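You operate a simulated robot arm through the tools that you are given. There is no shell and no other tool.

You are at the controls of a simulated two-armed robot. One attempt, no reset.

JOB
Uncork the yellow rod and rinse its gritty top bead.
Fine: cork on to the bench; hold the water cradle down till the grit is off; the bead ends on the drip rack; the lower bead stays on the rod.
Where things are to end (x, y in the base frame): cork within 0.06 m of [0.45, -0.42].

The check looks at the end state, three seconds after you hand in, the way a careful person would. Anything else that was tipped, shoved, dropped, spilled or broken makes it a failure.

ROBOT AND FRAMES
Two 7-joint arms with two-finger parallel grippers on one trunk that stands fixed in place. Base frame: the origin is at the foot of the trunk, x ahead of it, y to its left, z up. Units: m, degrees, N and s.
The left shoulder is at [0.062, 0.196, 1.104], the right one opposite. With the tool pointing down near the work surface each hand reaches from about 0.24 to 0.7 m from the base axis, measured 20 degrees to its own side. Payload 1.57 kg a hand.
The TCP of each hand is the grasp point between the finger pads, 0.03 m short of the fingertips. In the tool frame z runs along the fingers and y along their closing line. The gripper opens to 0.11 m. The fingers are 0.024 m wide and 0.012 m thick; the gripper's body (0.048 by 0.112 m) begins 0.078 m behind the TCP.
Orientation is told as [roll, pitch, yaw] about the base's x, y, z axes, in that order, counted from this pose: with the fingers straight down and closing along the base's y, the tool's x points along the base's -x, its y along +y and its z along -z.

CONTROLS
- The arms move only by the tool nudge_tool. It takes "left_targets", "right_targets" or both (then of equal length, played together; a hand with none holds still); each is a list of rows, each an object of numbers (a shift or turn left out is 0, a gripper value left out holds the last): "dx", "dy", "dz": the shift along the base's x, y, z in m; "ax", "ay", "az": the turn, a rotation vector about the base's x, y, z in degrees. In form: [{"dx": .., "dy": .., "dz": .., "ax": .., "ay": .., "az": ..}, ...]. A call has 1 to 20 rows; each row shifts and turns the commanded pose from where the row before left it. "left_gripper" and "right_gripper" are, for a hand that has rows, the finger opening in m, from 0 to 0.11, set as the call begins (left out, the last holds). Rows are played at 5 a second. More than 0.05 m and 8.6 degrees between two rows, or a gripper value outside its range, and nothing of the call is played. A pose out of reach is approached as far as the arm can. The call stops where the force on the tool passes 40 N (or 10 N more than at its start, if that is more) or the arm is blocked; 0.2 s more then pass. The fingers move at their own pace (about 0.072 m/s each) and stop on an object; they squeeze with about 36 N. The grip force told is the motor's: it shows also when the fingers shut on nothing. Time passes only in rows, and 0.2 s behind the last, so rows that do not move let the fingers close. The reply holds the time, the measured pose of the TCP, the force on the tool along the base axes, the opening and the grip force, in the units named above and with some noise, with the torque about the TCP (base axes, N m) and any sound that the robot's microphone picked up.
- Cameras (640 x 400 px; columns grow to the right, rows downward): "scene" is now at [0.1119, -0.0146, 1.6791]; the picture's right is [-0.14, -0.99, -0.00], its down [-0.87, 0.12, -0.47] and it looks along [0.47, -0.06, -0.88] (base axes); focal length 328 px, centre (320, 200). "left" rides on the left gripper at [0.07, -0.016, -0.141] in its tool frame; the picture's right is [0.23, 0.97, 0.00], its down [-0.86, 0.20, -0.48] and it looks along [-0.47, 0.11, 0.88] (tool axes); focal length 222 px, centre (320, 200). "right" rides on the right gripper at [0.07, 0.016, -0.141] in its tool frame; the picture's right is [-0.23, 0.97, 0.00], its down [-0.85, -0.20, -0.48] and it looks along [-0.47, -0.11, 0.88] (tool axes); focal length 222 px, centre (320, 200). There is no depth. A picture from a camera that has moved, and an enlarged one, comes with that camera's place and axes in the base frame and with its lens. The place of the scene camera against the robot may be out by one fixed shift of up to 0.025 m in any direction.
- snapshot(camera): a new picture of that camera. It takes no simulated time.
- move_column(by): slides the trunk up (or, below 0, down) by that many m; the arms and the scene camera ride with it, the base frame stays. It gives what a move gives, with no picture.
- pan_tilt(pan, tilt): turns the head with the scene camera to pan (to the left, within 86 degrees either way) and tilt (down, from -29 to 69), counted from straight ahead of the robot. It gives what a move gives.
- enlarge(camera, box): a new picture of the part [left, top, right, bottom] of that camera's present view, enlarged. It takes no simulated time.
- sign_off(): hands the job in; it is judged then, once.

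Nothing tells you positions but the pictures and the camera data. Unless the task says otherwise, let go and move clear before handing in.

The tools are called after "Emit:" as name(argument=value, ...) on one line, values as JSON. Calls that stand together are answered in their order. nudge_tool: Moves the arms, as the interface text tells. Its arguments: {"type":"object","properties":{"left_targets":{"type":"array","items":{"type":"object","properties":{"dx":{"type":"number"},"dy":{"type":"number"},"dz":{"type":"number"},"ax":{"type":"number"},"ay":{"type":"number"},"az":{"type":"number"}}}},"left_gripper":{"type":"number"},"right_targets":{"type":"array","items":{"type":"object","properties":{"dx":{"type":"number"},"dy":{"type":"number"},"dz":{"type":"number"},"ax":{"type":"number"},"ay":{"type":"number"},"az":{"type":"number"}}}},"right_gripper":{"type":"number"}},"required":[]} The other tools are called the same way: move_column (by) slides the trunk up or down; pan_tilt (pan, tilt) turns the head that bears the scene camera; snapshot (camera) takes a picture; enlarge (camera, box) takes an enlarged picture of a part of a camera's view; sign_off () hands the job in.

At the start:

```text
time: 0.0
left_tool_pos: [0.4516, 0.0022, 1.1242]
left_orientation: [0.0, 0.0, 0.0]
left_contact_force: [-0.1, 0.3, 0.2]
left_torque: [-0.02, -0.02, 0.02]
left_gripper_width: 0.11
left_grasp_force: 0.0
right_tool_pos: [0.3799, -0.2977, 1.1143]
right_orientation: [-0.1, 0.0, 0.0]
right_contact_force: [-0.4, -1.2, 0.0]
right_torque: [0.01, 0.01, 0.0]
right_gripper_width: 0.1101
right_grasp_force: 0.1
trunk travel left (down, up): [-0.7, 0.29]
head pan, tilt: [-7.9, 61.9]
```

scene: 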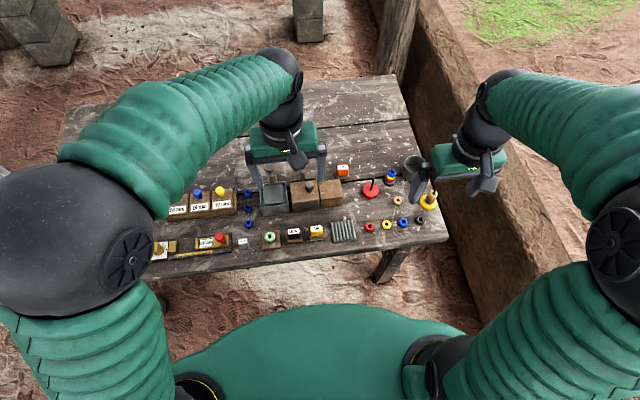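
right: 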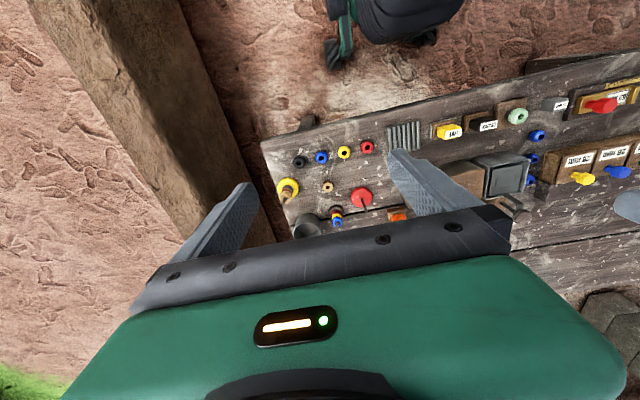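
left: 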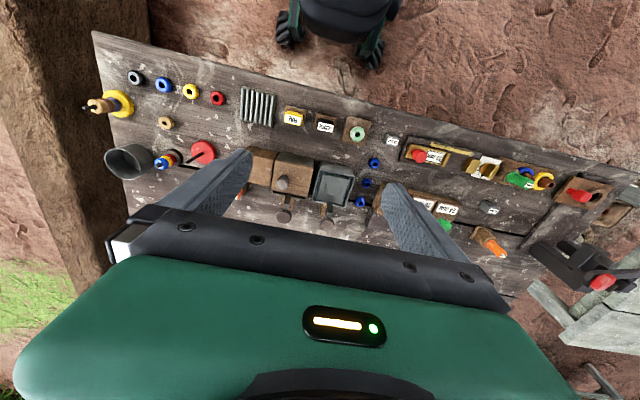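

I see a bench with many small items; the yellow rod with a cork seems to stand at the right end, the water cradle near the middle. I will look closer before moving.

Emit:
enlarge(camera="scene", box=[320, 140, 460, 260])

Emit:
enlarge(camera="scene", box=[220, 140, 360, 260])

Emit:
enlarge(camera="scene", box=[130, 160, 270, 270])

Emit:
enlarge(camera="left", box=[70, 40, 270, 200])

Emit:
enlarge(camera="right", box=[260, 100, 420, 240])

Emit:
enlarge(camera="left", box=[230, 80, 430, 240])

```text
3.33 times, centred on (390, 200) of scene
camera zoom: at [0.1119, -0.0146, 1.6791], right [-0.14, -0.99, 0.0], down [-0.87, 0.12, -0.47], along [0.47, -0.06, -0.88], focal length 1092 px, centre (87, 200)
```

zoom: 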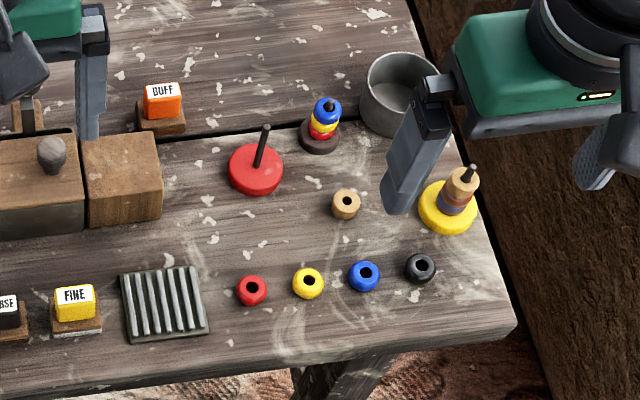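

```text
3.33 times, centred on (290, 200) of scene
camera zoom: at [0.1119, -0.0146, 1.6791], right [-0.14, -0.99, 0.0], down [-0.87, 0.12, -0.47], along [0.47, -0.06, -0.88], focal length 1092 px, centre (420, 200)
```

zoom: 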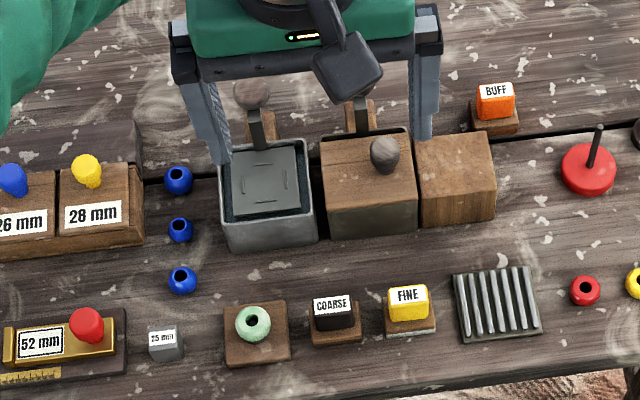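

```text
3.64 times, centred on (200, 215) of scene
camera zoom: at [0.1119, -0.0146, 1.6791], right [-0.14, -0.99, 0.0], down [-0.87, 0.12, -0.47], along [0.47, -0.06, -0.88], focal length 1191 px, centre (756, 146)
```

zoom: 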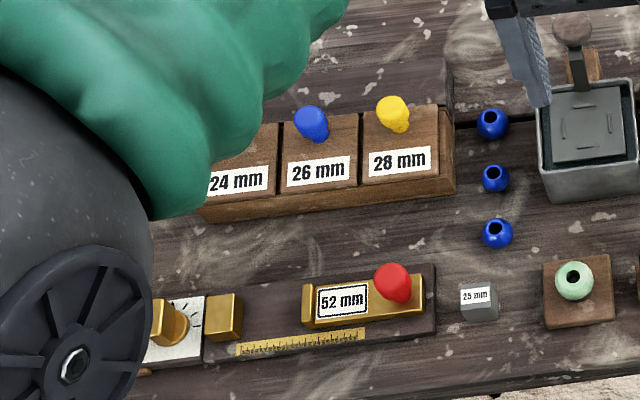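

```text
2.50 times, centred on (170, 120) of left
camera zoom: at [0.3813, -0.0148, 1.2648], right [-0.23, 0.97, 0.0], down [0.86, 0.2, 0.48], along [0.47, 0.11, -0.88], focal length 555 px, centre (695, 400)
```

zoom: 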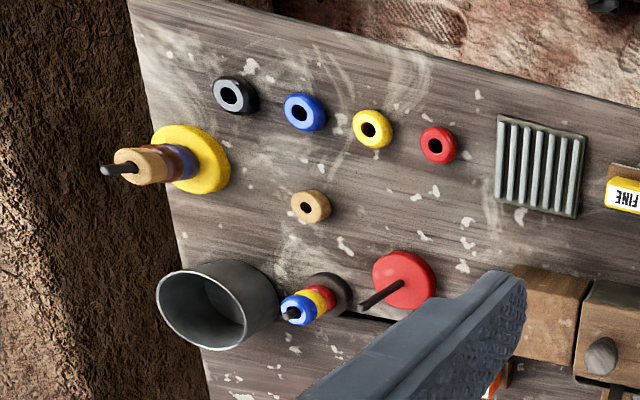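

```text
2.86 times, centred on (340, 170) of right
camera zoom: at [0.3103, -0.2819, 1.2556], right [0.23, 0.97, 0.0], down [0.86, -0.2, 0.48], along [0.47, -0.11, -0.88], focal length 635 px, centre (263, 286)
```

zoom: 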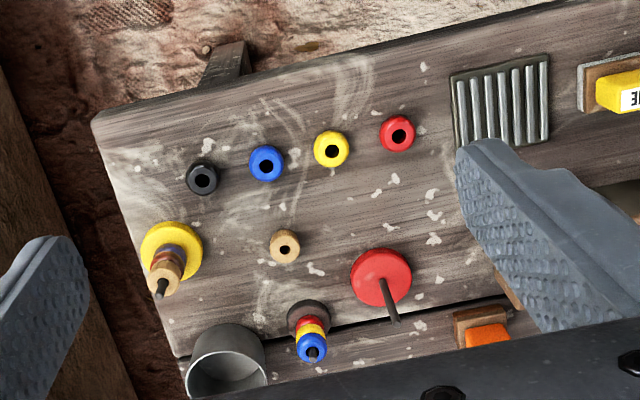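

```text
2.50 times, centred on (330, 160) of left
camera zoom: at [0.3813, -0.0148, 1.2648], right [-0.23, 0.97, 0.0], down [0.86, 0.2, 0.48], along [0.47, 0.11, -0.88], focal length 555 px, centre (295, 300)
```

zoom: 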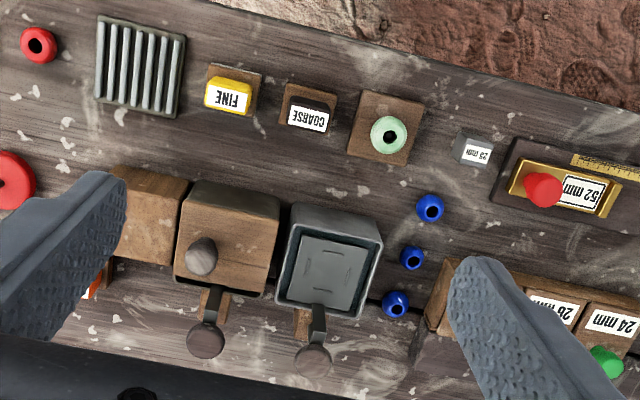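

The yellow-based rod stands near (0.52, -0.41), with its tip at z≈0.84 on a bench at z≈0.75. The open tub with a lever is near (0.59, 0.07), with a lidded one beside it and a ribbed rack near (0.47, -0.17). I'll bring both hands' cameras closer.

Emit:
nudge_tool(left_targets=[{"dx": 0.005, "dy": 0.015, "dz": -0.035}, {"dx": 0.005, "dy": 0.015, "dz": -0.035}, {"dx": 0.005, "dy": 0.015, "dz": -0.035}, {"dx": 0.005, "dy": 0.015, "dz": -0.035}], right_targets=[{"dx": 0.0125, "dy": -0.025, "dz": -0.03}, {"dx": 0.0125, "dy": -0.025, "dz": -0.03}, {"dx": 0.0125, "dy": -0.025, "dz": -0.03}, {"dx": 0.0125, "dy": -0.025, "dz": -0.03}])

Emit:
snapshot(camera="left")

Emit:
snapshot(camera="right")

Emit:
snapshot(camera="scene")

```text
time: 1.0
left_tool_pos: [0.4707, 0.0622, 0.9834]
left_orientation: [0.0, 0.0, 0.1]
left_contact_force: [-0.3, 0.0, -1.0]
left_torque: [-0.01, 0.02, 0.04]
left_gripper_width: 0.1103
left_grasp_force: 0.0
right_tool_pos: [0.4305, -0.3995, 0.9968]
right_orientation: [0.1, 0.2, 0.0]
right_contact_force: [-0.4, -0.6, -0.6]
right_torque: [0.03, 0.02, -0.01]
right_gripper_width: 0.1099
right_grasp_force: 0.1
trunk travel left (down, up): [-0.7, 0.29]
head pan, tilt: [-7.9, 61.9]
```

```text
taken
camera left: at [0.401, 0.0455, 1.1241], right [-0.23, 0.97, 0.0], down [0.86, 0.2, 0.48], along [0.47, 0.11, -0.88], focal length 222 px, centre (320, 200)
```

left: 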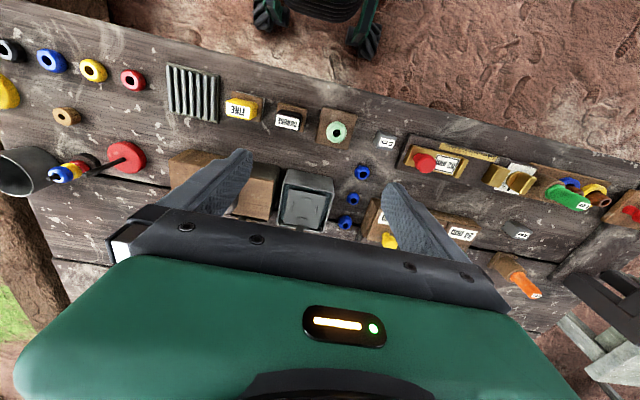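

```text
taken
camera right: at [0.361, -0.3838, 1.1385], right [0.23, 0.97, 0.0], down [0.86, -0.2, 0.48], along [0.46, -0.11, -0.88], focal length 222 px, centre (320, 200)
```

right: 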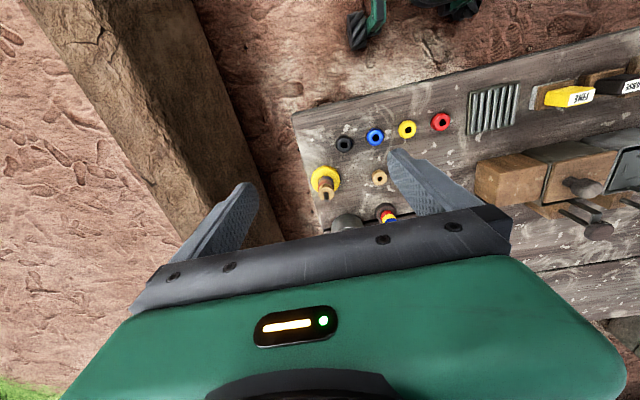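

```text
taken
camera scene: at [0.1167, -0.0165, 1.6789], right [-0.14, -0.99, 0.0], down [-0.88, 0.12, -0.47], along [0.46, -0.06, -0.88], focal length 328 px, centre (320, 200)
```

scene: 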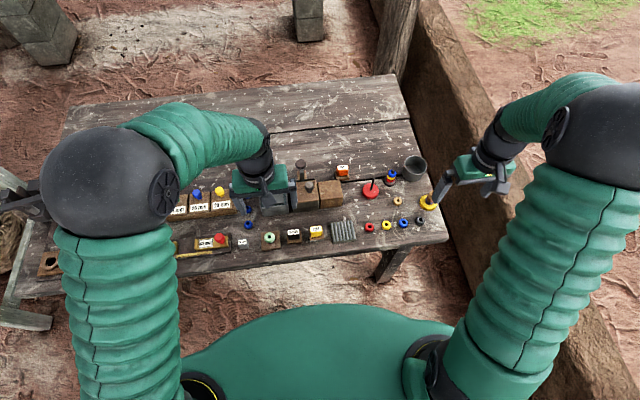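

The rod and tub are in view; I'll enlarge both.

Emit:
enlarge(camera="right", box=[290, 100, 410, 235])

Emit:
enlarge(camera="left", box=[240, 120, 390, 240])

Emit:
enlarge(camera="scene", box=[380, 150, 460, 240])

Emit:
enlarge(camera="scene", box=[225, 150, 365, 250])

```text
2.96 times, centred on (350, 168) of right
camera zoom: at [0.361, -0.3838, 1.1385], right [0.23, 0.97, 0.0], down [0.86, -0.2, 0.48], along [0.46, -0.11, -0.88], focal length 658 px, centre (231, 296)
```

zoom: 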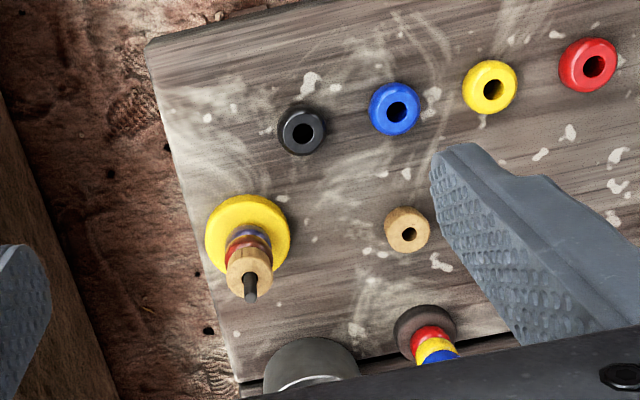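

```text
3.33 times, centred on (315, 180) of left
camera zoom: at [0.401, 0.0455, 1.1241], right [-0.23, 0.97, 0.0], down [0.86, 0.2, 0.48], along [0.47, 0.11, -0.88], focal length 740 px, centre (337, 267)
```

zoom: 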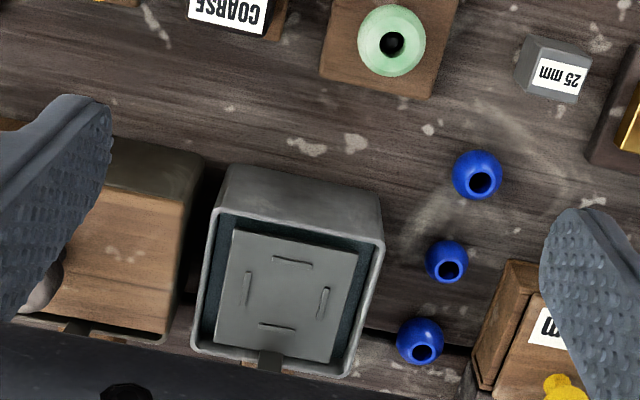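

```text
4.44 times, centred on (420, 195) of scene
camera zoom: at [0.1167, -0.0165, 1.6789], right [-0.14, -0.99, 0.0], down [-0.88, 0.12, -0.47], along [0.46, -0.06, -0.88], focal length 1456 px, centre (-124, 222)
```

zoom: 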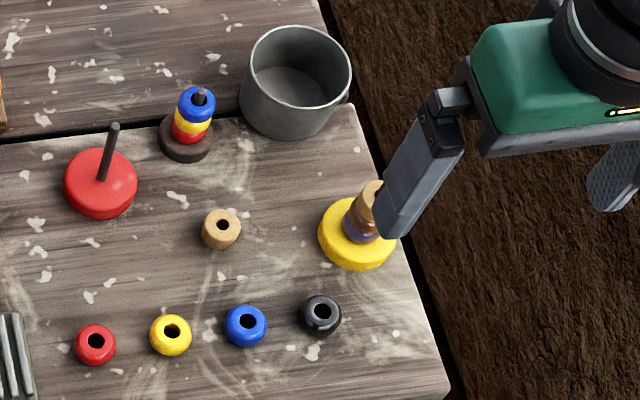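

```text
4.00 times, centred on (295, 200) of scene
camera zoom: at [0.1167, -0.0165, 1.6789], right [-0.14, -0.99, 0.0], down [-0.88, 0.12, -0.47], along [0.46, -0.06, -0.88], focal length 1310 px, centre (420, 200)
```

zoom: 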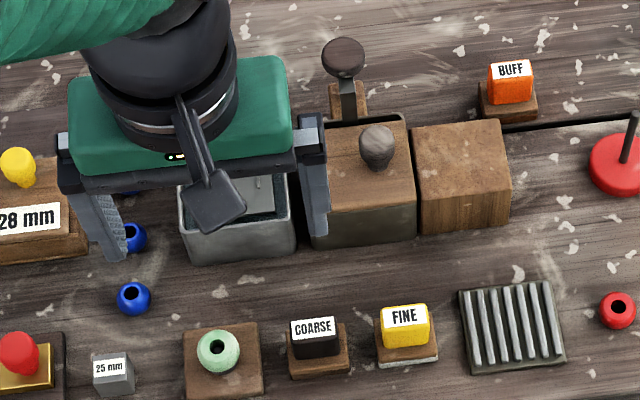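

The stack is, from the bottom: yellow base, bluish bead, reddish-brown bead, tan cork, rod tip. I'll lower the right camera for precise heights.

Emit:
nudge_tool(right_targets=[{"dz": -0.03, "dx": -0.01, "dy": -0.002}, {"dz": -0.03, "dx": -0.01, "dy": -0.002}, {"dz": -0.03, "dx": -0.01, "dy": -0.002}])

Emit:
enlarge(camera="right", box=[260, 100, 420, 250])

Emit:
enlarge(camera="scene", box=[390, 150, 460, 240])

Emit:
snapshot(camera="right")

```text
time: 1.8
left_tool_pos: [0.4683, 0.0625, 0.985]
left_orientation: [0.1, -0.1, 0.1]
left_contact_force: [-0.5, 0.2, -0.1]
left_torque: [0.0, 0.01, 0.02]
left_gripper_width: 0.11
left_grasp_force: 0.1
right_tool_pos: [0.399, -0.4043, 0.9041]
right_orientation: [0.1, 0.0, -0.1]
right_contact_force: [0.0, -0.2, 0.1]
right_torque: [0.03, 0.01, 0.02]
right_gripper_width: 0.1101
right_grasp_force: 0.0
trunk travel left (down, up): [-0.7, 0.29]
head pan, tilt: [-7.9, 61.9]
```

```text
2.67 times, centred on (340, 175) of right
camera zoom: at [0.3282, -0.388, 1.0465], right [0.23, 0.97, 0.0], down [0.85, -0.2, 0.48], along [0.47, -0.11, -0.88], focal length 592 px, centre (267, 267)
```

zoom: 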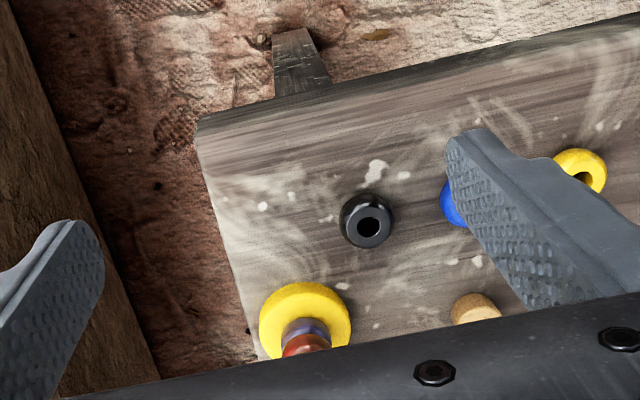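

```text
4.44 times, centred on (425, 195) of scene
camera zoom: at [0.1132, -0.0172, 1.6791], right [-0.14, -0.99, 0.0], down [-0.87, 0.12, -0.47], along [0.46, -0.06, -0.88], focal length 1456 px, centre (-147, 222)
```

zoom: 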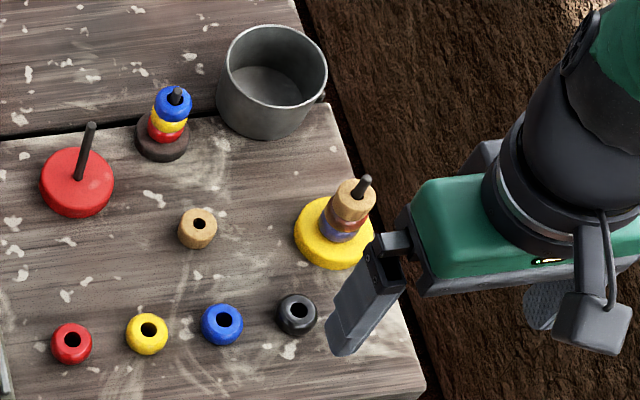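

```text
taken
camera right: at [0.3282, -0.388, 1.0465], right [0.23, 0.97, 0.0], down [0.85, -0.2, 0.48], along [0.47, -0.11, -0.88], focal length 222 px, centre (320, 200)
```

right: 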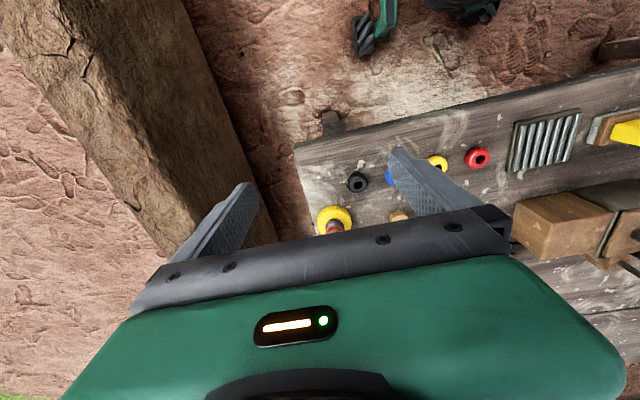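

I'll tilt the right hand forward so its camera can see the stack from the side.

Emit:
nudge_tool(right_targets=[{"dz": -0.006, "dx": 0.005, "ay": -7.5}, {"dz": -0.006, "dx": 0.005, "ay": -7.5}, {"dz": -0.006, "dx": 0.005, "ay": -7.5}, {"dz": -0.006, "dx": 0.005, "ay": -7.5}])

Emit:
snapshot(camera="right")

Emit:
enlarge(camera="right", box=[280, 120, 400, 230])

```text
time: 2.8
left_tool_pos: [0.4672, 0.0613, 0.9847]
left_orientation: [0.1, -0.1, 0.0]
left_contact_force: [0.0, 0.2, 0.8]
left_torque: [0.01, -0.02, 0.0]
left_gripper_width: 0.1098
left_grasp_force: 0.1
right_tool_pos: [0.4186, -0.404, 0.8817]
right_orientation: [0.2, -30.3, 0.0]
right_contact_force: [-0.7, -0.4, 0.0]
right_torque: [-0.01, -0.01, 0.0]
right_gripper_width: 0.11
right_grasp_force: 0.0
trunk travel left (down, up): [-0.7, 0.29]
head pan, tilt: [-7.9, 61.9]
```

```text
taken
camera right: at [0.287, -0.3888, 0.969], right [0.2, 0.97, 0.12], down [0.5, -0.2, 0.84], along [0.84, -0.11, -0.53], focal length 222 px, centre (320, 200)
```

right: 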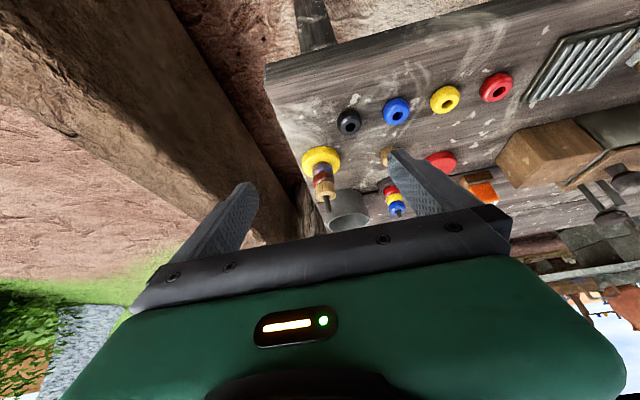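

```text
3.64 times, centred on (340, 175) of right
camera zoom: at [0.287, -0.3888, 0.969], right [0.2, 0.97, 0.12], down [0.5, -0.2, 0.84], along [0.84, -0.11, -0.53], focal length 808 px, centre (247, 291)
```

zoom: 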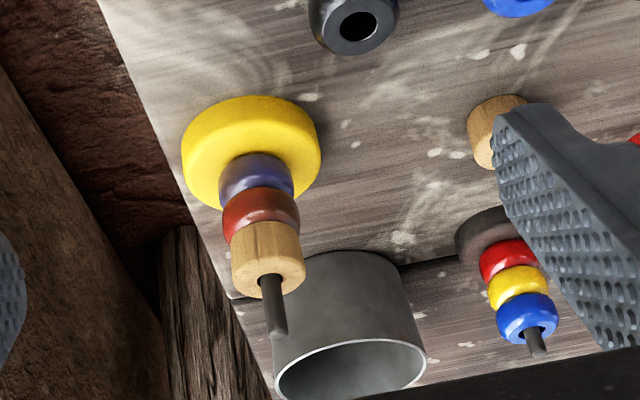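

The side view works: cork top at z≈0.818 and rod axis near (0.522, -0.411). I'll magnify to get the exact bead boundaries.

Emit:
enlarge(camera="right", box=[300, 140, 350, 215])

Emit:
enlarge(camera="scene", box=[405, 170, 445, 220])

```text
5.33 times, centred on (325, 178) of right
camera zoom: at [0.287, -0.3888, 0.969], right [0.2, 0.97, 0.12], down [0.5, -0.2, 0.84], along [0.84, -0.11, -0.53], focal length 1185 px, centre (293, 320)
```

zoom: 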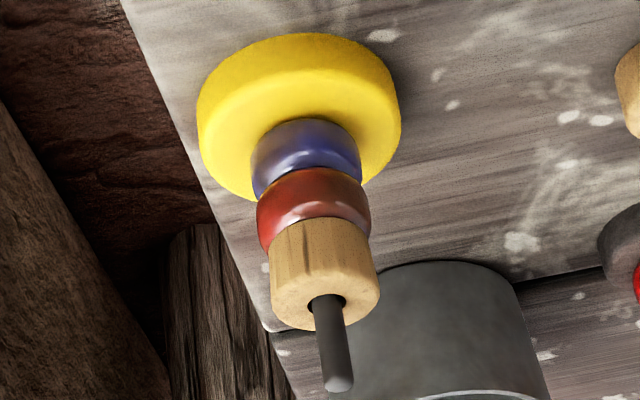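

```text
8.00 times, centred on (425, 195) of scene
camera zoom: at [0.1111, -0.0179, 1.6792], right [-0.14, -0.99, 0.0], down [-0.87, 0.12, -0.47], along [0.47, -0.06, -0.88], focal length 2620 px, centre (-520, 240)
```

zoom: 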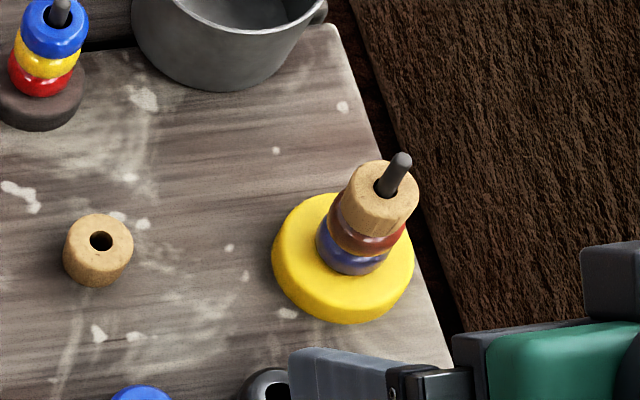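

Boundaries come out at about: base top 0.770, blue/red 0.786, red/cork 0.802, cork top 0.818. I'll straighten the right hand and hover over the rod with the gripper half-closed to check centring.

Emit:
nudge_tool(right_targets=[{"dz": 0.02, "dx": 0.01, "ay": 7.5}, {"dz": 0.02, "dx": 0.02, "ay": 7.5, "dy": -0.003}, {"dz": 0.01, "dx": 0.035, "ay": 7.5, "dy": -0.004}, {"dz": 0.0, "dx": 0.038, "ay": 7.8}, {}], right_gripper=0.07)

Emit:
snapshot(camera="right")

Emit:
enlarge(camera="right", box=[250, 110, 390, 230])

Emit:
enlarge(camera="left", box=[0, 0, 150, 210])

```text
time: 4.0
left_tool_pos: [0.4673, 0.063, 0.9845]
left_orientation: [0.0, -0.1, 0.0]
left_contact_force: [-0.4, -0.1, 0.2]
left_torque: [0.05, -0.02, 0.0]
left_gripper_width: 0.1099
left_grasp_force: 0.1
right_tool_pos: [0.5208, -0.4106, 0.9311]
right_orientation: [0.0, 0.3, 0.0]
right_contact_force: [-0.3, 0.8, -0.3]
right_torque: [-0.03, -0.02, 0.0]
right_gripper_width: 0.0699
right_grasp_force: 0.1
trunk travel left (down, up): [-0.7, 0.29]
head pan, tilt: [-7.9, 61.9]
```

```text
taken
camera right: at [0.4511, -0.3949, 1.0727], right [0.23, 0.97, 0.0], down [0.86, -0.2, 0.47], along [0.46, -0.11, -0.88], focal length 222 px, centre (320, 200)
```

right: 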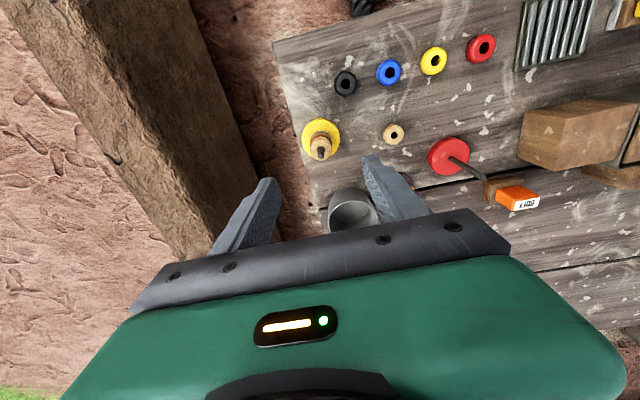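

```text
3.33 times, centred on (320, 170) of right
camera zoom: at [0.4511, -0.3949, 1.0727], right [0.23, 0.97, 0.0], down [0.86, -0.2, 0.47], along [0.46, -0.11, -0.88], focal length 740 px, centre (320, 300)
```

zoom: 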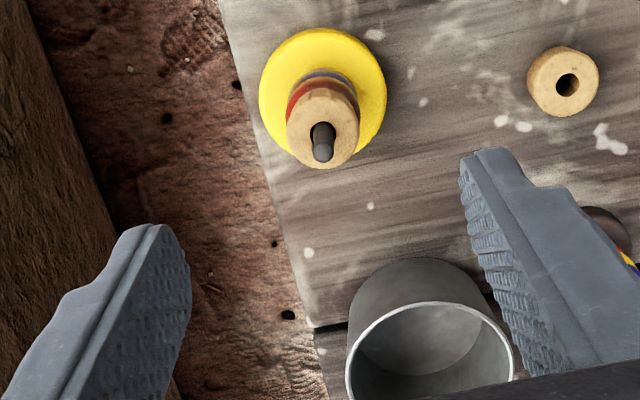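

```text
1.90 times, centred on (75, 105) of left
camera zoom: at [0.3971, 0.0464, 1.1261], right [-0.23, 0.97, 0.0], down [0.85, 0.2, 0.48], along [0.47, 0.11, -0.88], focal length 423 px, centre (787, 381)
```

zoom: 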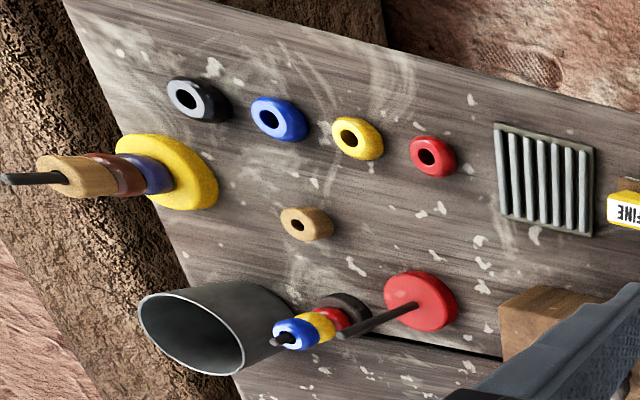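

The rod lies on the hand's centre line to within about 1 mm. I'll descend partway, verify, then go on to cork height.

Emit:
nudge_tool(right_targets=[{"dz": -0.03}, {"dz": -0.03}, {"dz": -0.015}, {}])

Emit:
enlarge(camera="right", box=[250, 110, 390, 230])

Emit:
enlarge(camera="scene", box=[390, 150, 470, 230])

Emit:
enlarge(camera="left", box=[0, 40, 100, 140])

```text
time: 5.0
left_tool_pos: [0.4678, 0.0638, 0.9856]
left_orientation: [-0.1, 0.0, 0.1]
left_contact_force: [0.3, 0.6, 0.2]
left_torque: [0.0, 0.02, -0.01]
left_gripper_width: 0.1101
left_grasp_force: 0.2
right_tool_pos: [0.5214, -0.4103, 0.8549]
right_orientation: [0.0, 0.3, 0.0]
right_contact_force: [0.5, -0.1, -0.6]
right_torque: [0.0, 0.02, -0.01]
right_gripper_width: 0.07
right_grasp_force: 0.0
trunk travel left (down, up): [-0.7, 0.29]
head pan, tilt: [-7.9, 61.9]
```

```text
3.33 times, centred on (320, 170) of right
camera zoom: at [0.4525, -0.3941, 0.9972], right [0.23, 0.97, 0.0], down [0.86, -0.2, 0.47], along [0.46, -0.11, -0.88], focal length 740 px, centre (320, 300)
```

zoom: 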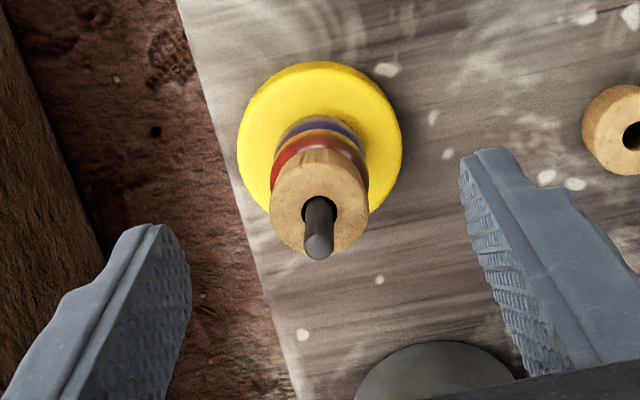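

```text
5.00 times, centred on (430, 190) of scene
camera zoom: at [0.1137, -0.0149, 1.679], right [-0.14, -0.99, 0.0], down [-0.87, 0.12, -0.47], along [0.46, -0.06, -0.88], focal length 1638 px, centre (-230, 250)
```

zoom: 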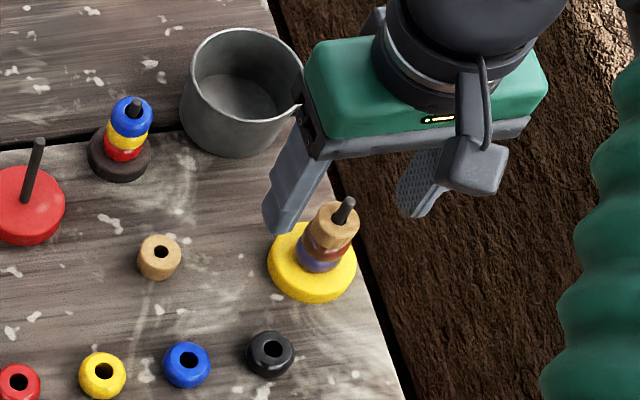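

```text
4.00 times, centred on (50, 90) of left
camera zoom: at [0.3988, 0.0468, 1.1254], right [-0.23, 0.97, 0.0], down [0.85, 0.2, 0.48], along [0.47, 0.11, -0.88], focal length 888 px, centre (1400, 640)
```

zoom: 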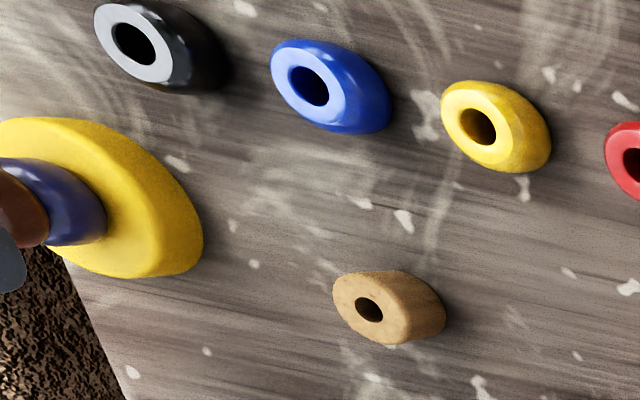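

The hand is still centred. I'll descend to put the fingertips just above the red bead (TCP z≈0.836) and close gently on the cork.

Emit:
nudge_tool(right_targets=[{"dz": -0.01, "dy": -0.0005, "dx": 0.0005}, {"dz": -0.009}, {}], right_gripper=0.045)

Emit:
enlarge(camera="right", box=[250, 130, 390, 230])

Emit:
enlarge(camera="scene", box=[390, 150, 470, 230])

```text
time: 5.8
left_tool_pos: [0.4693, 0.0631, 0.9841]
left_orientation: [-0.1, -0.2, 0.1]
left_contact_force: [-1.6, 0.8, 0.3]
left_torque: [0.03, 0.04, -0.03]
left_gripper_width: 0.11
left_grasp_force: 0.0
right_tool_pos: [0.5216, -0.4122, 0.837]
right_orientation: [0.0, 0.2, 0.1]
right_contact_force: [-0.3, 0.2, 0.5]
right_torque: [0.04, 0.0, -0.02]
right_gripper_width: 0.0449
right_grasp_force: 0.1
trunk travel left (down, up): [-0.7, 0.29]
head pan, tilt: [-7.9, 61.9]
```

```text
4.00 times, centred on (320, 180) of right
camera zoom: at [0.4525, -0.3962, 0.9789], right [0.23, 0.97, 0.0], down [0.86, -0.2, 0.47], along [0.46, -0.11, -0.88], focal length 888 px, centre (320, 280)
```

zoom: 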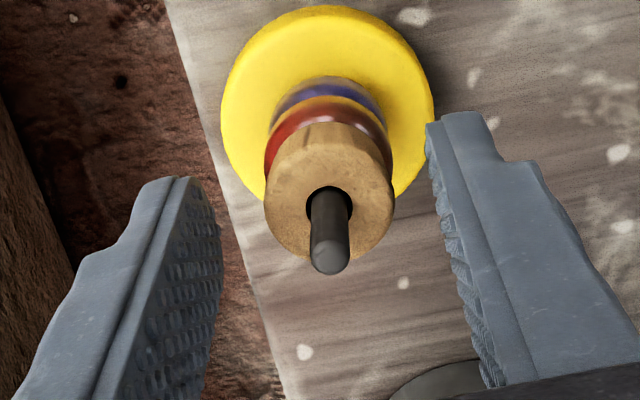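

```text
5.00 times, centred on (430, 190) of scene
camera zoom: at [0.1131, -0.0152, 1.6791], right [-0.14, -0.99, 0.0], down [-0.87, 0.12, -0.47], along [0.46, -0.06, -0.88], focal length 1638 px, centre (-230, 250)
```

zoom: 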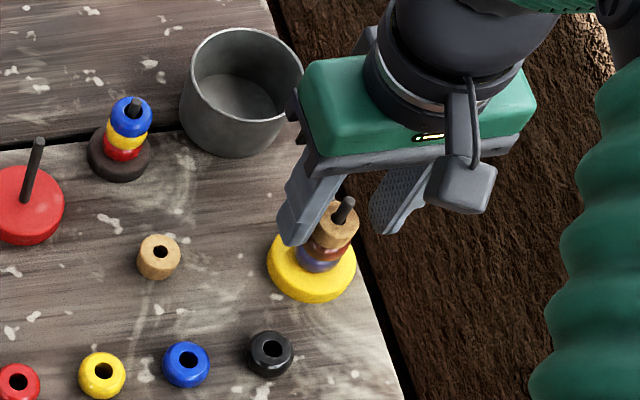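

The fingers straddle the cork evenly. Closing now.

Emit:
nudge_tool(right_targets=[{}, {}, {}], right_gripper=0.01)

Emit:
enlarge(camera="right", box=[250, 130, 390, 230])

```text
time: 6.6
left_tool_pos: [0.4688, 0.0627, 0.9842]
left_orientation: [0.0, -0.1, 0.0]
left_contact_force: [0.4, -0.7, 0.5]
left_torque: [-0.02, 0.0, 0.04]
left_gripper_width: 0.1099
left_grasp_force: 0.0
right_tool_pos: [0.5222, -0.4113, 0.8366]
right_orientation: [0.0, 0.3, -0.1]
right_contact_force: [0.6, 1.9, 0.1]
right_torque: [0.05, 0.0, -0.03]
right_gripper_width: 0.0198
right_grasp_force: 33.7
trunk travel left (down, up): [-0.7, 0.29]
head pan, tilt: [-7.9, 61.9]
```

```text
4.00 times, centred on (320, 180) of right
camera zoom: at [0.4527, -0.3958, 0.979], right [0.23, 0.97, 0.0], down [0.86, -0.2, 0.47], along [0.46, -0.11, -0.88], focal length 888 px, centre (320, 280)
```

zoom: 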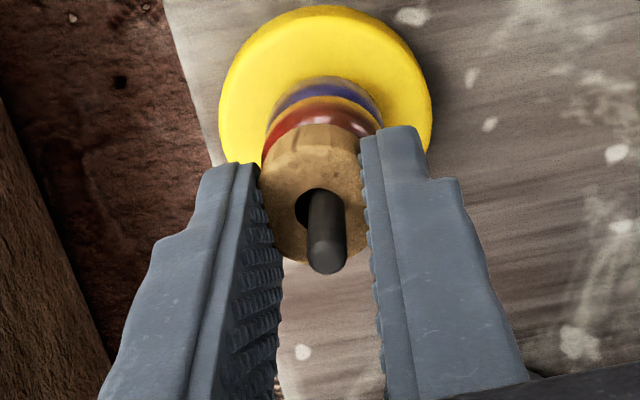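

The cork is gripped (0.0198 m). Lifting straight up off the rod.

Emit:
nudge_tool(right_targets=[{"dz": 0.01}, {"dz": 0.01}, {"dz": 0.01}, {"dz": 0.015}, {"dz": 0.02}, {}])

Emit:
enlarge(camera="right", box=[250, 110, 390, 230])

Emit:
enlarge(camera="scene", box=[390, 150, 470, 230])

```text
time: 8.0
left_tool_pos: [0.4683, 0.0628, 0.9846]
left_orientation: [0.0, 0.0, 0.0]
left_contact_force: [0.4, 0.3, -0.5]
left_torque: [0.01, 0.02, -0.04]
left_gripper_width: 0.1102
left_grasp_force: 0.1
right_tool_pos: [0.523, -0.4084, 0.9005]
right_orientation: [0.0, 0.3, 0.1]
right_contact_force: [0.3, 1.0, 0.6]
right_torque: [0.04, 0.0, -0.01]
right_gripper_width: 0.0192
right_grasp_force: 33.6
trunk travel left (down, up): [-0.7, 0.29]
head pan, tilt: [-7.9, 61.9]
```

```text
3.33 times, centred on (320, 170) of right
camera zoom: at [0.4542, -0.3931, 1.0432], right [0.23, 0.97, 0.0], down [0.86, -0.2, 0.47], along [0.46, -0.11, -0.88], focal length 740 px, centre (320, 300)
```

zoom: 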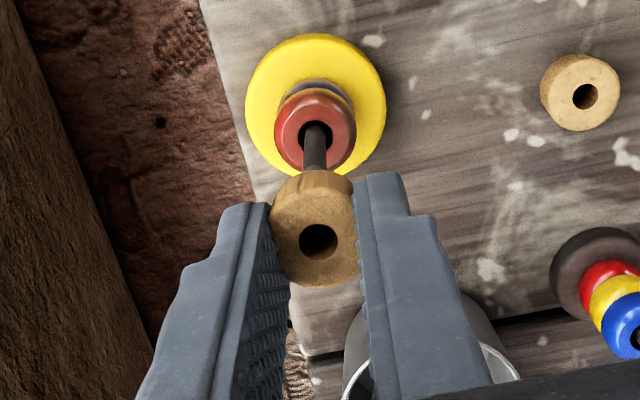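

```text
5.00 times, centred on (430, 190) of scene
camera zoom: at [0.1135, -0.015, 1.679], right [-0.14, -0.99, 0.0], down [-0.87, 0.12, -0.47], along [0.46, -0.06, -0.88], focal length 1638 px, centre (-230, 250)
```

zoom: 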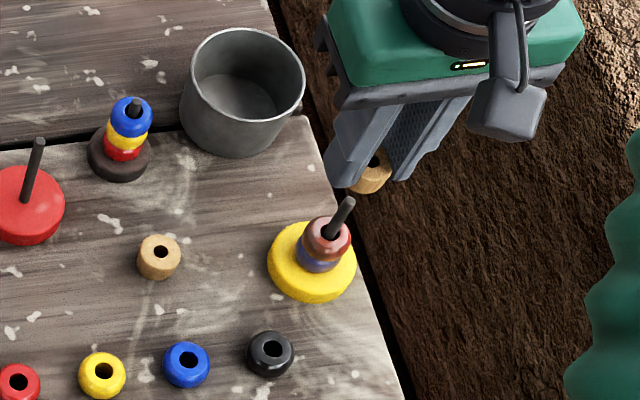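

The cork is clear of the rod. I'll carry it to (0.435, -0.413), which is clear of the black bead and on target, and stop above the bench to check.

Emit:
nudge_tool(right_targets=[{"dx": -0.03}, {"dx": -0.03}, {"dx": -0.027, "dy": -0.003}, {"dz": -0.03}, {"dz": -0.03}, {"dz": -0.015}, {}])

Emit:
snapshot(camera="right")

Emit:
enlarge(camera="scene", box=[380, 160, 460, 250])

Emit:
enlarge(camera="right", box=[250, 110, 390, 230])

```text
time: 9.6
left_tool_pos: [0.4678, 0.0625, 0.984]
left_orientation: [0.0, -0.2, -0.1]
left_contact_force: [-0.7, -0.2, 0.2]
left_torque: [-0.01, 0.0, -0.01]
left_gripper_width: 0.1103
left_grasp_force: 0.1
right_tool_pos: [0.4345, -0.4127, 0.8268]
right_orientation: [0.0, 0.3, -0.1]
right_contact_force: [0.2, -0.3, -0.7]
right_torque: [0.01, -0.02, -0.02]
right_gripper_width: 0.0191
right_grasp_force: 33.5
trunk travel left (down, up): [-0.7, 0.29]
head pan, tilt: [-7.9, 61.9]
```

```text
taken
camera right: at [0.3656, -0.3966, 0.968], right [0.23, 0.97, 0.0], down [0.86, -0.2, 0.47], along [0.46, -0.11, -0.88], focal length 222 px, centre (320, 200)
```

right: 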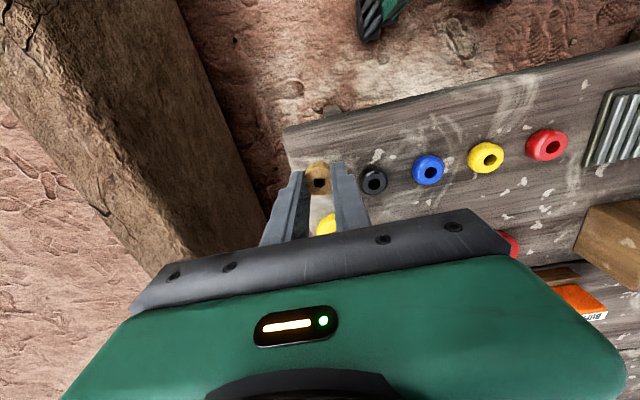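

```text
4.44 times, centred on (420, 205) of scene
camera zoom: at [0.1129, -0.0151, 1.6791], right [-0.14, -0.99, 0.0], down [-0.87, 0.12, -0.47], along [0.46, -0.06, -0.88], focal length 1456 px, centre (-124, 178)
```

zoom: 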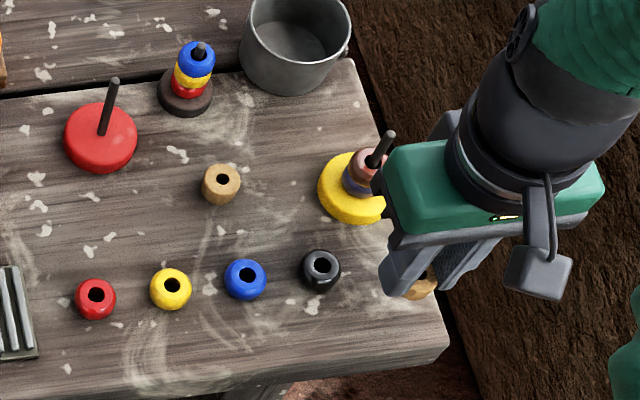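

```text
3.33 times, centred on (320, 170) of right
camera zoom: at [0.3656, -0.3966, 0.968], right [0.23, 0.97, 0.0], down [0.86, -0.2, 0.47], along [0.46, -0.11, -0.88], focal length 740 px, centre (320, 300)
```

zoom: 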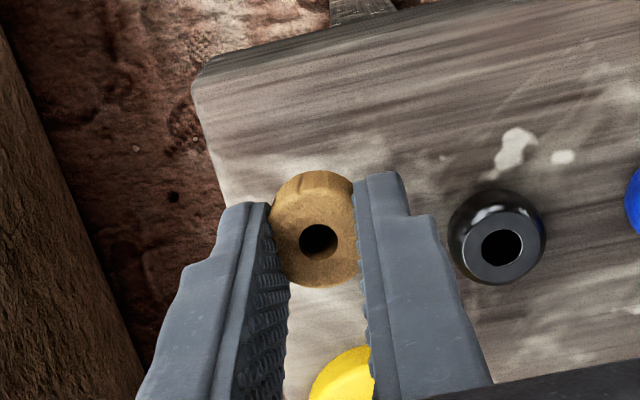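

The cork hangs over bare bench inside the target zone. Lowering slowly until it touches.

Emit:
nudge_tool(right_targets=[{"dz": -0.02}, {"dz": -0.012}, {"dz": -0.003}, {}])

Emit:
enlarge(camera="right", box=[250, 110, 390, 230])

```text
time: 10.6
left_tool_pos: [0.4679, 0.0634, 0.9843]
left_orientation: [0.1, -0.1, 0.0]
left_contact_force: [-0.1, 0.7, -0.5]
left_torque: [-0.06, 0.0, 0.02]
left_gripper_width: 0.1099
left_grasp_force: 0.0
right_tool_pos: [0.434, -0.4135, 0.7924]
right_orientation: [0.0, 0.2, 0.0]
right_contact_force: [0.7, -0.4, 6.1]
right_torque: [0.02, 0.0, 0.01]
right_gripper_width: 0.0195
right_grasp_force: 32.9
trunk travel left (down, up): [-0.7, 0.29]
head pan, tilt: [-7.9, 61.9]
```

```text
3.33 times, centred on (320, 170) of right
camera zoom: at [0.3654, -0.3981, 0.9336], right [0.23, 0.97, 0.0], down [0.86, -0.2, 0.47], along [0.46, -0.11, -0.88], focal length 740 px, centre (320, 300)
```

zoom: 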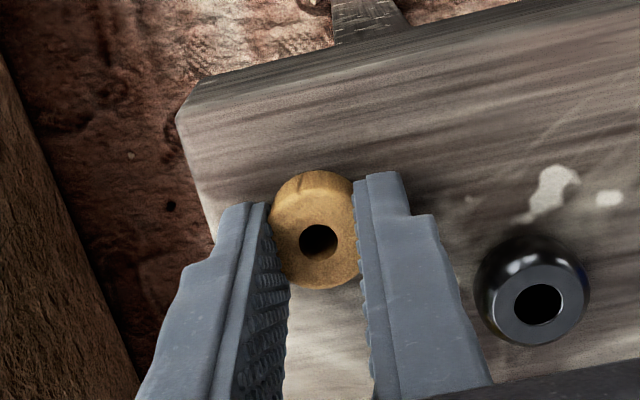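

Contact with the bench (about 6 N). I'll release just enough and rise.

Emit:
nudge_tool(right_targets=[{}, {}], right_gripper=0.036)

Emit:
enlarge(camera="right", box=[250, 110, 390, 230])

```text
time: 11.2
left_tool_pos: [0.4679, 0.0632, 0.9853]
left_orientation: [-0.1, -0.2, 0.1]
left_contact_force: [-0.2, 1.1, 0.1]
left_torque: [0.01, 0.0, 0.05]
left_gripper_width: 0.1101
left_grasp_force: 0.1
right_tool_pos: [0.4355, -0.413, 0.7898]
right_orientation: [0.0, 0.2, 0.0]
right_contact_force: [0.2, 0.0, 0.0]
right_torque: [0.03, -0.01, 0.01]
right_gripper_width: 0.0359
right_grasp_force: 0.1
trunk travel left (down, up): [-0.7, 0.29]
head pan, tilt: [-7.9, 61.9]
```

```text
3.33 times, centred on (320, 170) of right
camera zoom: at [0.3653, -0.3982, 0.9332], right [0.23, 0.97, 0.0], down [0.86, -0.2, 0.47], along [0.46, -0.11, -0.88], focal length 740 px, centre (320, 300)
```

zoom: 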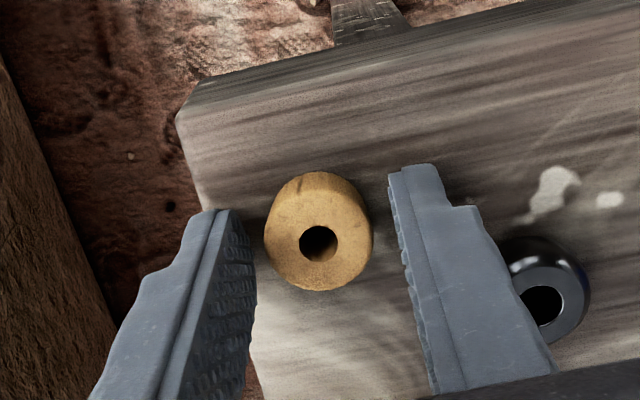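

The cork stands upright and free. I'll rise, open, and tilt again to re-measure the red bead now that it's bare.

Emit:
nudge_tool(right_targets=[{"dz": 0.03}, {"dz": 0.03}, {"dz": 0.03}])

Emit:
nudge_tool(right_targets=[{"dz": 0.002, "dx": -0.005, "ay": -7.5}, {"dz": 0, "dx": -0.005, "ay": -7.5}, {"dz": 0, "dx": -0.005, "ay": -7.5, "dy": 0.005}, {"dz": 0, "dx": 0, "ay": -7.5, "dy": 0.005}, {}], right_gripper=0.11)

Emit:
snapshot(camera="right")

Emit:
enlarge(camera="right", box=[300, 120, 360, 215])

Emit:
enlarge(camera="scene", box=[380, 160, 460, 250])

```text
time: 12.0
left_tool_pos: [0.4682, 0.0622, 0.984]
left_orientation: [0.0, 0.0, 0.0]
left_contact_force: [-0.7, -0.4, -0.5]
left_torque: [0.03, 0.0, 0.02]
left_gripper_width: 0.11
left_grasp_force: 0.0
right_tool_pos: [0.4337, -0.4128, 0.8807]
right_orientation: [0.0, 0.4, 0.0]
right_contact_force: [0.6, 0.1, 0.5]
right_torque: [0.02, -0.04, 0.0]
right_gripper_width: 0.0361
right_grasp_force: 0.2
trunk travel left (down, up): [-0.7, 0.29]
head pan, tilt: [-7.9, 61.9]
```

```text
time: 13.2
left_tool_pos: [0.4677, 0.0624, 0.9844]
left_orientation: [0.1, 0.1, 0.0]
left_contact_force: [-0.2, 0.1, -0.6]
left_torque: [-0.02, 0.01, 0.03]
left_gripper_width: 0.1102
left_grasp_force: 0.1
right_tool_pos: [0.4211, -0.4039, 0.8844]
right_orientation: [0.1, -29.6, -0.1]
right_contact_force: [-0.3, 0.8, -0.5]
right_torque: [-0.02, 0.0, 0.0]
right_gripper_width: 0.1099
right_grasp_force: 0.0
trunk travel left (down, up): [-0.7, 0.29]
head pan, tilt: [-7.9, 61.9]
```

```text
taken
camera right: at [0.2898, -0.3871, 0.9714], right [0.2, 0.97, 0.11], down [0.51, -0.2, 0.84], along [0.84, -0.11, -0.53], focal length 222 px, centre (320, 200)
```

right: 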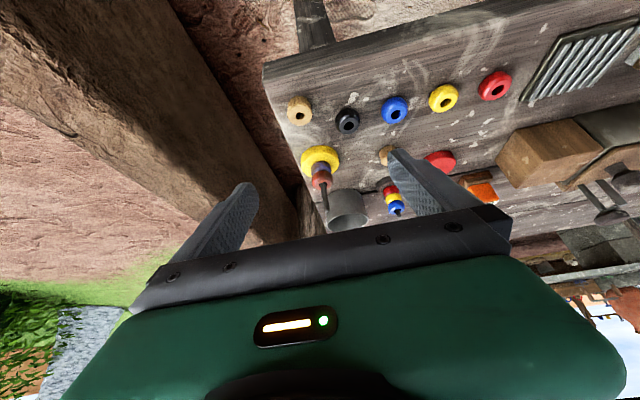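

```text
4.21 times, centred on (330, 168) of right
camera zoom: at [0.2898, -0.3871, 0.9714], right [0.2, 0.97, 0.11], down [0.51, -0.2, 0.84], along [0.84, -0.11, -0.53], focal length 935 px, centre (278, 337)
```

zoom: 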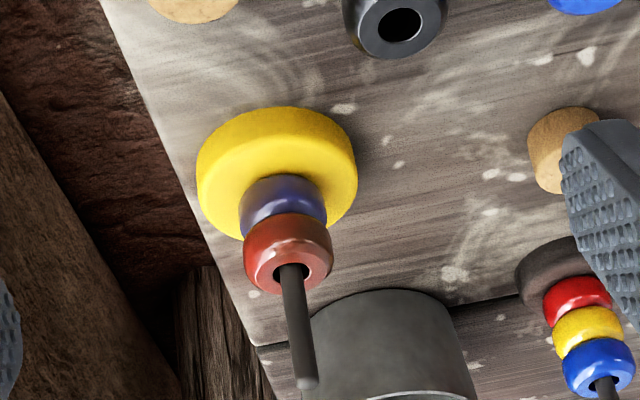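

```text
4.44 times, centred on (420, 205) of scene
camera zoom: at [0.1127, -0.0159, 1.6791], right [-0.14, -0.99, 0.0], down [-0.87, 0.12, -0.47], along [0.46, -0.06, -0.88], focal length 1456 px, centre (-124, 178)
```

zoom: 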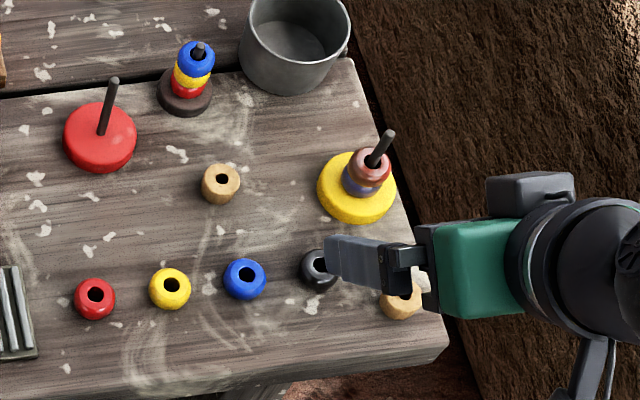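

Red bead spans z≈0.787–0.801, with its widest point at 0.794, so the fingertips should stop near 0.788. I'll straighten and go back over the rod.

Emit:
nudge_tool(right_targets=[{"dz": 0.02, "dx": 0.01, "ay": 7.5}, {"dz": 0.02, "dx": 0.02, "ay": 7.5, "dy": -0.003}, {"dz": 0.006, "dx": 0.034, "ay": 7.5, "dy": -0.004}, {"dz": 0.0, "dx": 0.037, "ay": 7.3}, {}], right_gripper=0.06)

Emit:
nudge_tool(right_targets=[{"dz": -0.03}, {"dz": -0.03}, {"dz": -0.02}, {}])

Emit:
enlarge(camera="right", box=[250, 110, 390, 230])

```text
time: 14.4
left_tool_pos: [0.4669, 0.0629, 0.9852]
left_orientation: [0.0, -0.1, 0.0]
left_contact_force: [0.0, -0.3, -0.6]
left_torque: [0.01, -0.04, -0.05]
left_gripper_width: 0.1098
left_grasp_force: 0.0
right_tool_pos: [0.5206, -0.4143, 0.9305]
right_orientation: [0.0, 0.2, 0.0]
right_contact_force: [0.4, 0.4, 0.1]
right_torque: [0.01, -0.01, 0.03]
right_gripper_width: 0.0599
right_grasp_force: 0.0
trunk travel left (down, up): [-0.7, 0.29]
head pan, tilt: [-7.9, 61.9]
```

```text
time: 15.4
left_tool_pos: [0.4688, 0.063, 0.985]
left_orientation: [0.0, -0.1, 0.0]
left_contact_force: [0.0, -0.3, -0.4]
left_torque: [0.0, -0.01, 0.0]
left_gripper_width: 0.11
left_grasp_force: 0.0
right_tool_pos: [0.5249, -0.4118, 0.8498]
right_orientation: [0.0, 0.1, 0.1]
right_contact_force: [-0.4, -0.7, 0.3]
right_torque: [-0.01, 0.01, 0.0]
right_gripper_width: 0.0599
right_grasp_force: 0.0
trunk travel left (down, up): [-0.7, 0.29]
head pan, tilt: [-7.9, 61.9]
```

```text
3.33 times, centred on (320, 170) of right
camera zoom: at [0.4544, -0.3968, 0.9912], right [0.23, 0.97, 0.0], down [0.86, -0.2, 0.48], along [0.46, -0.11, -0.88], focal length 740 px, centre (320, 300)
```

zoom: 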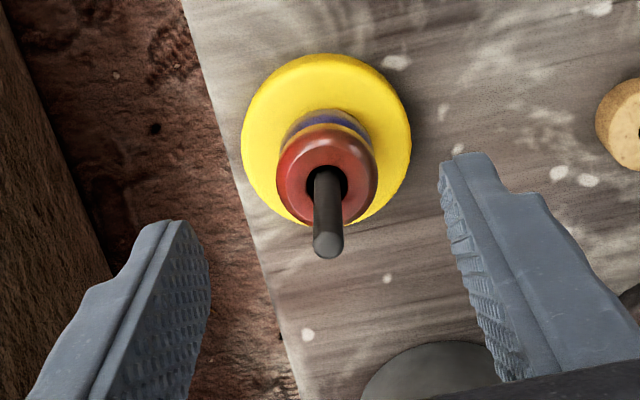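

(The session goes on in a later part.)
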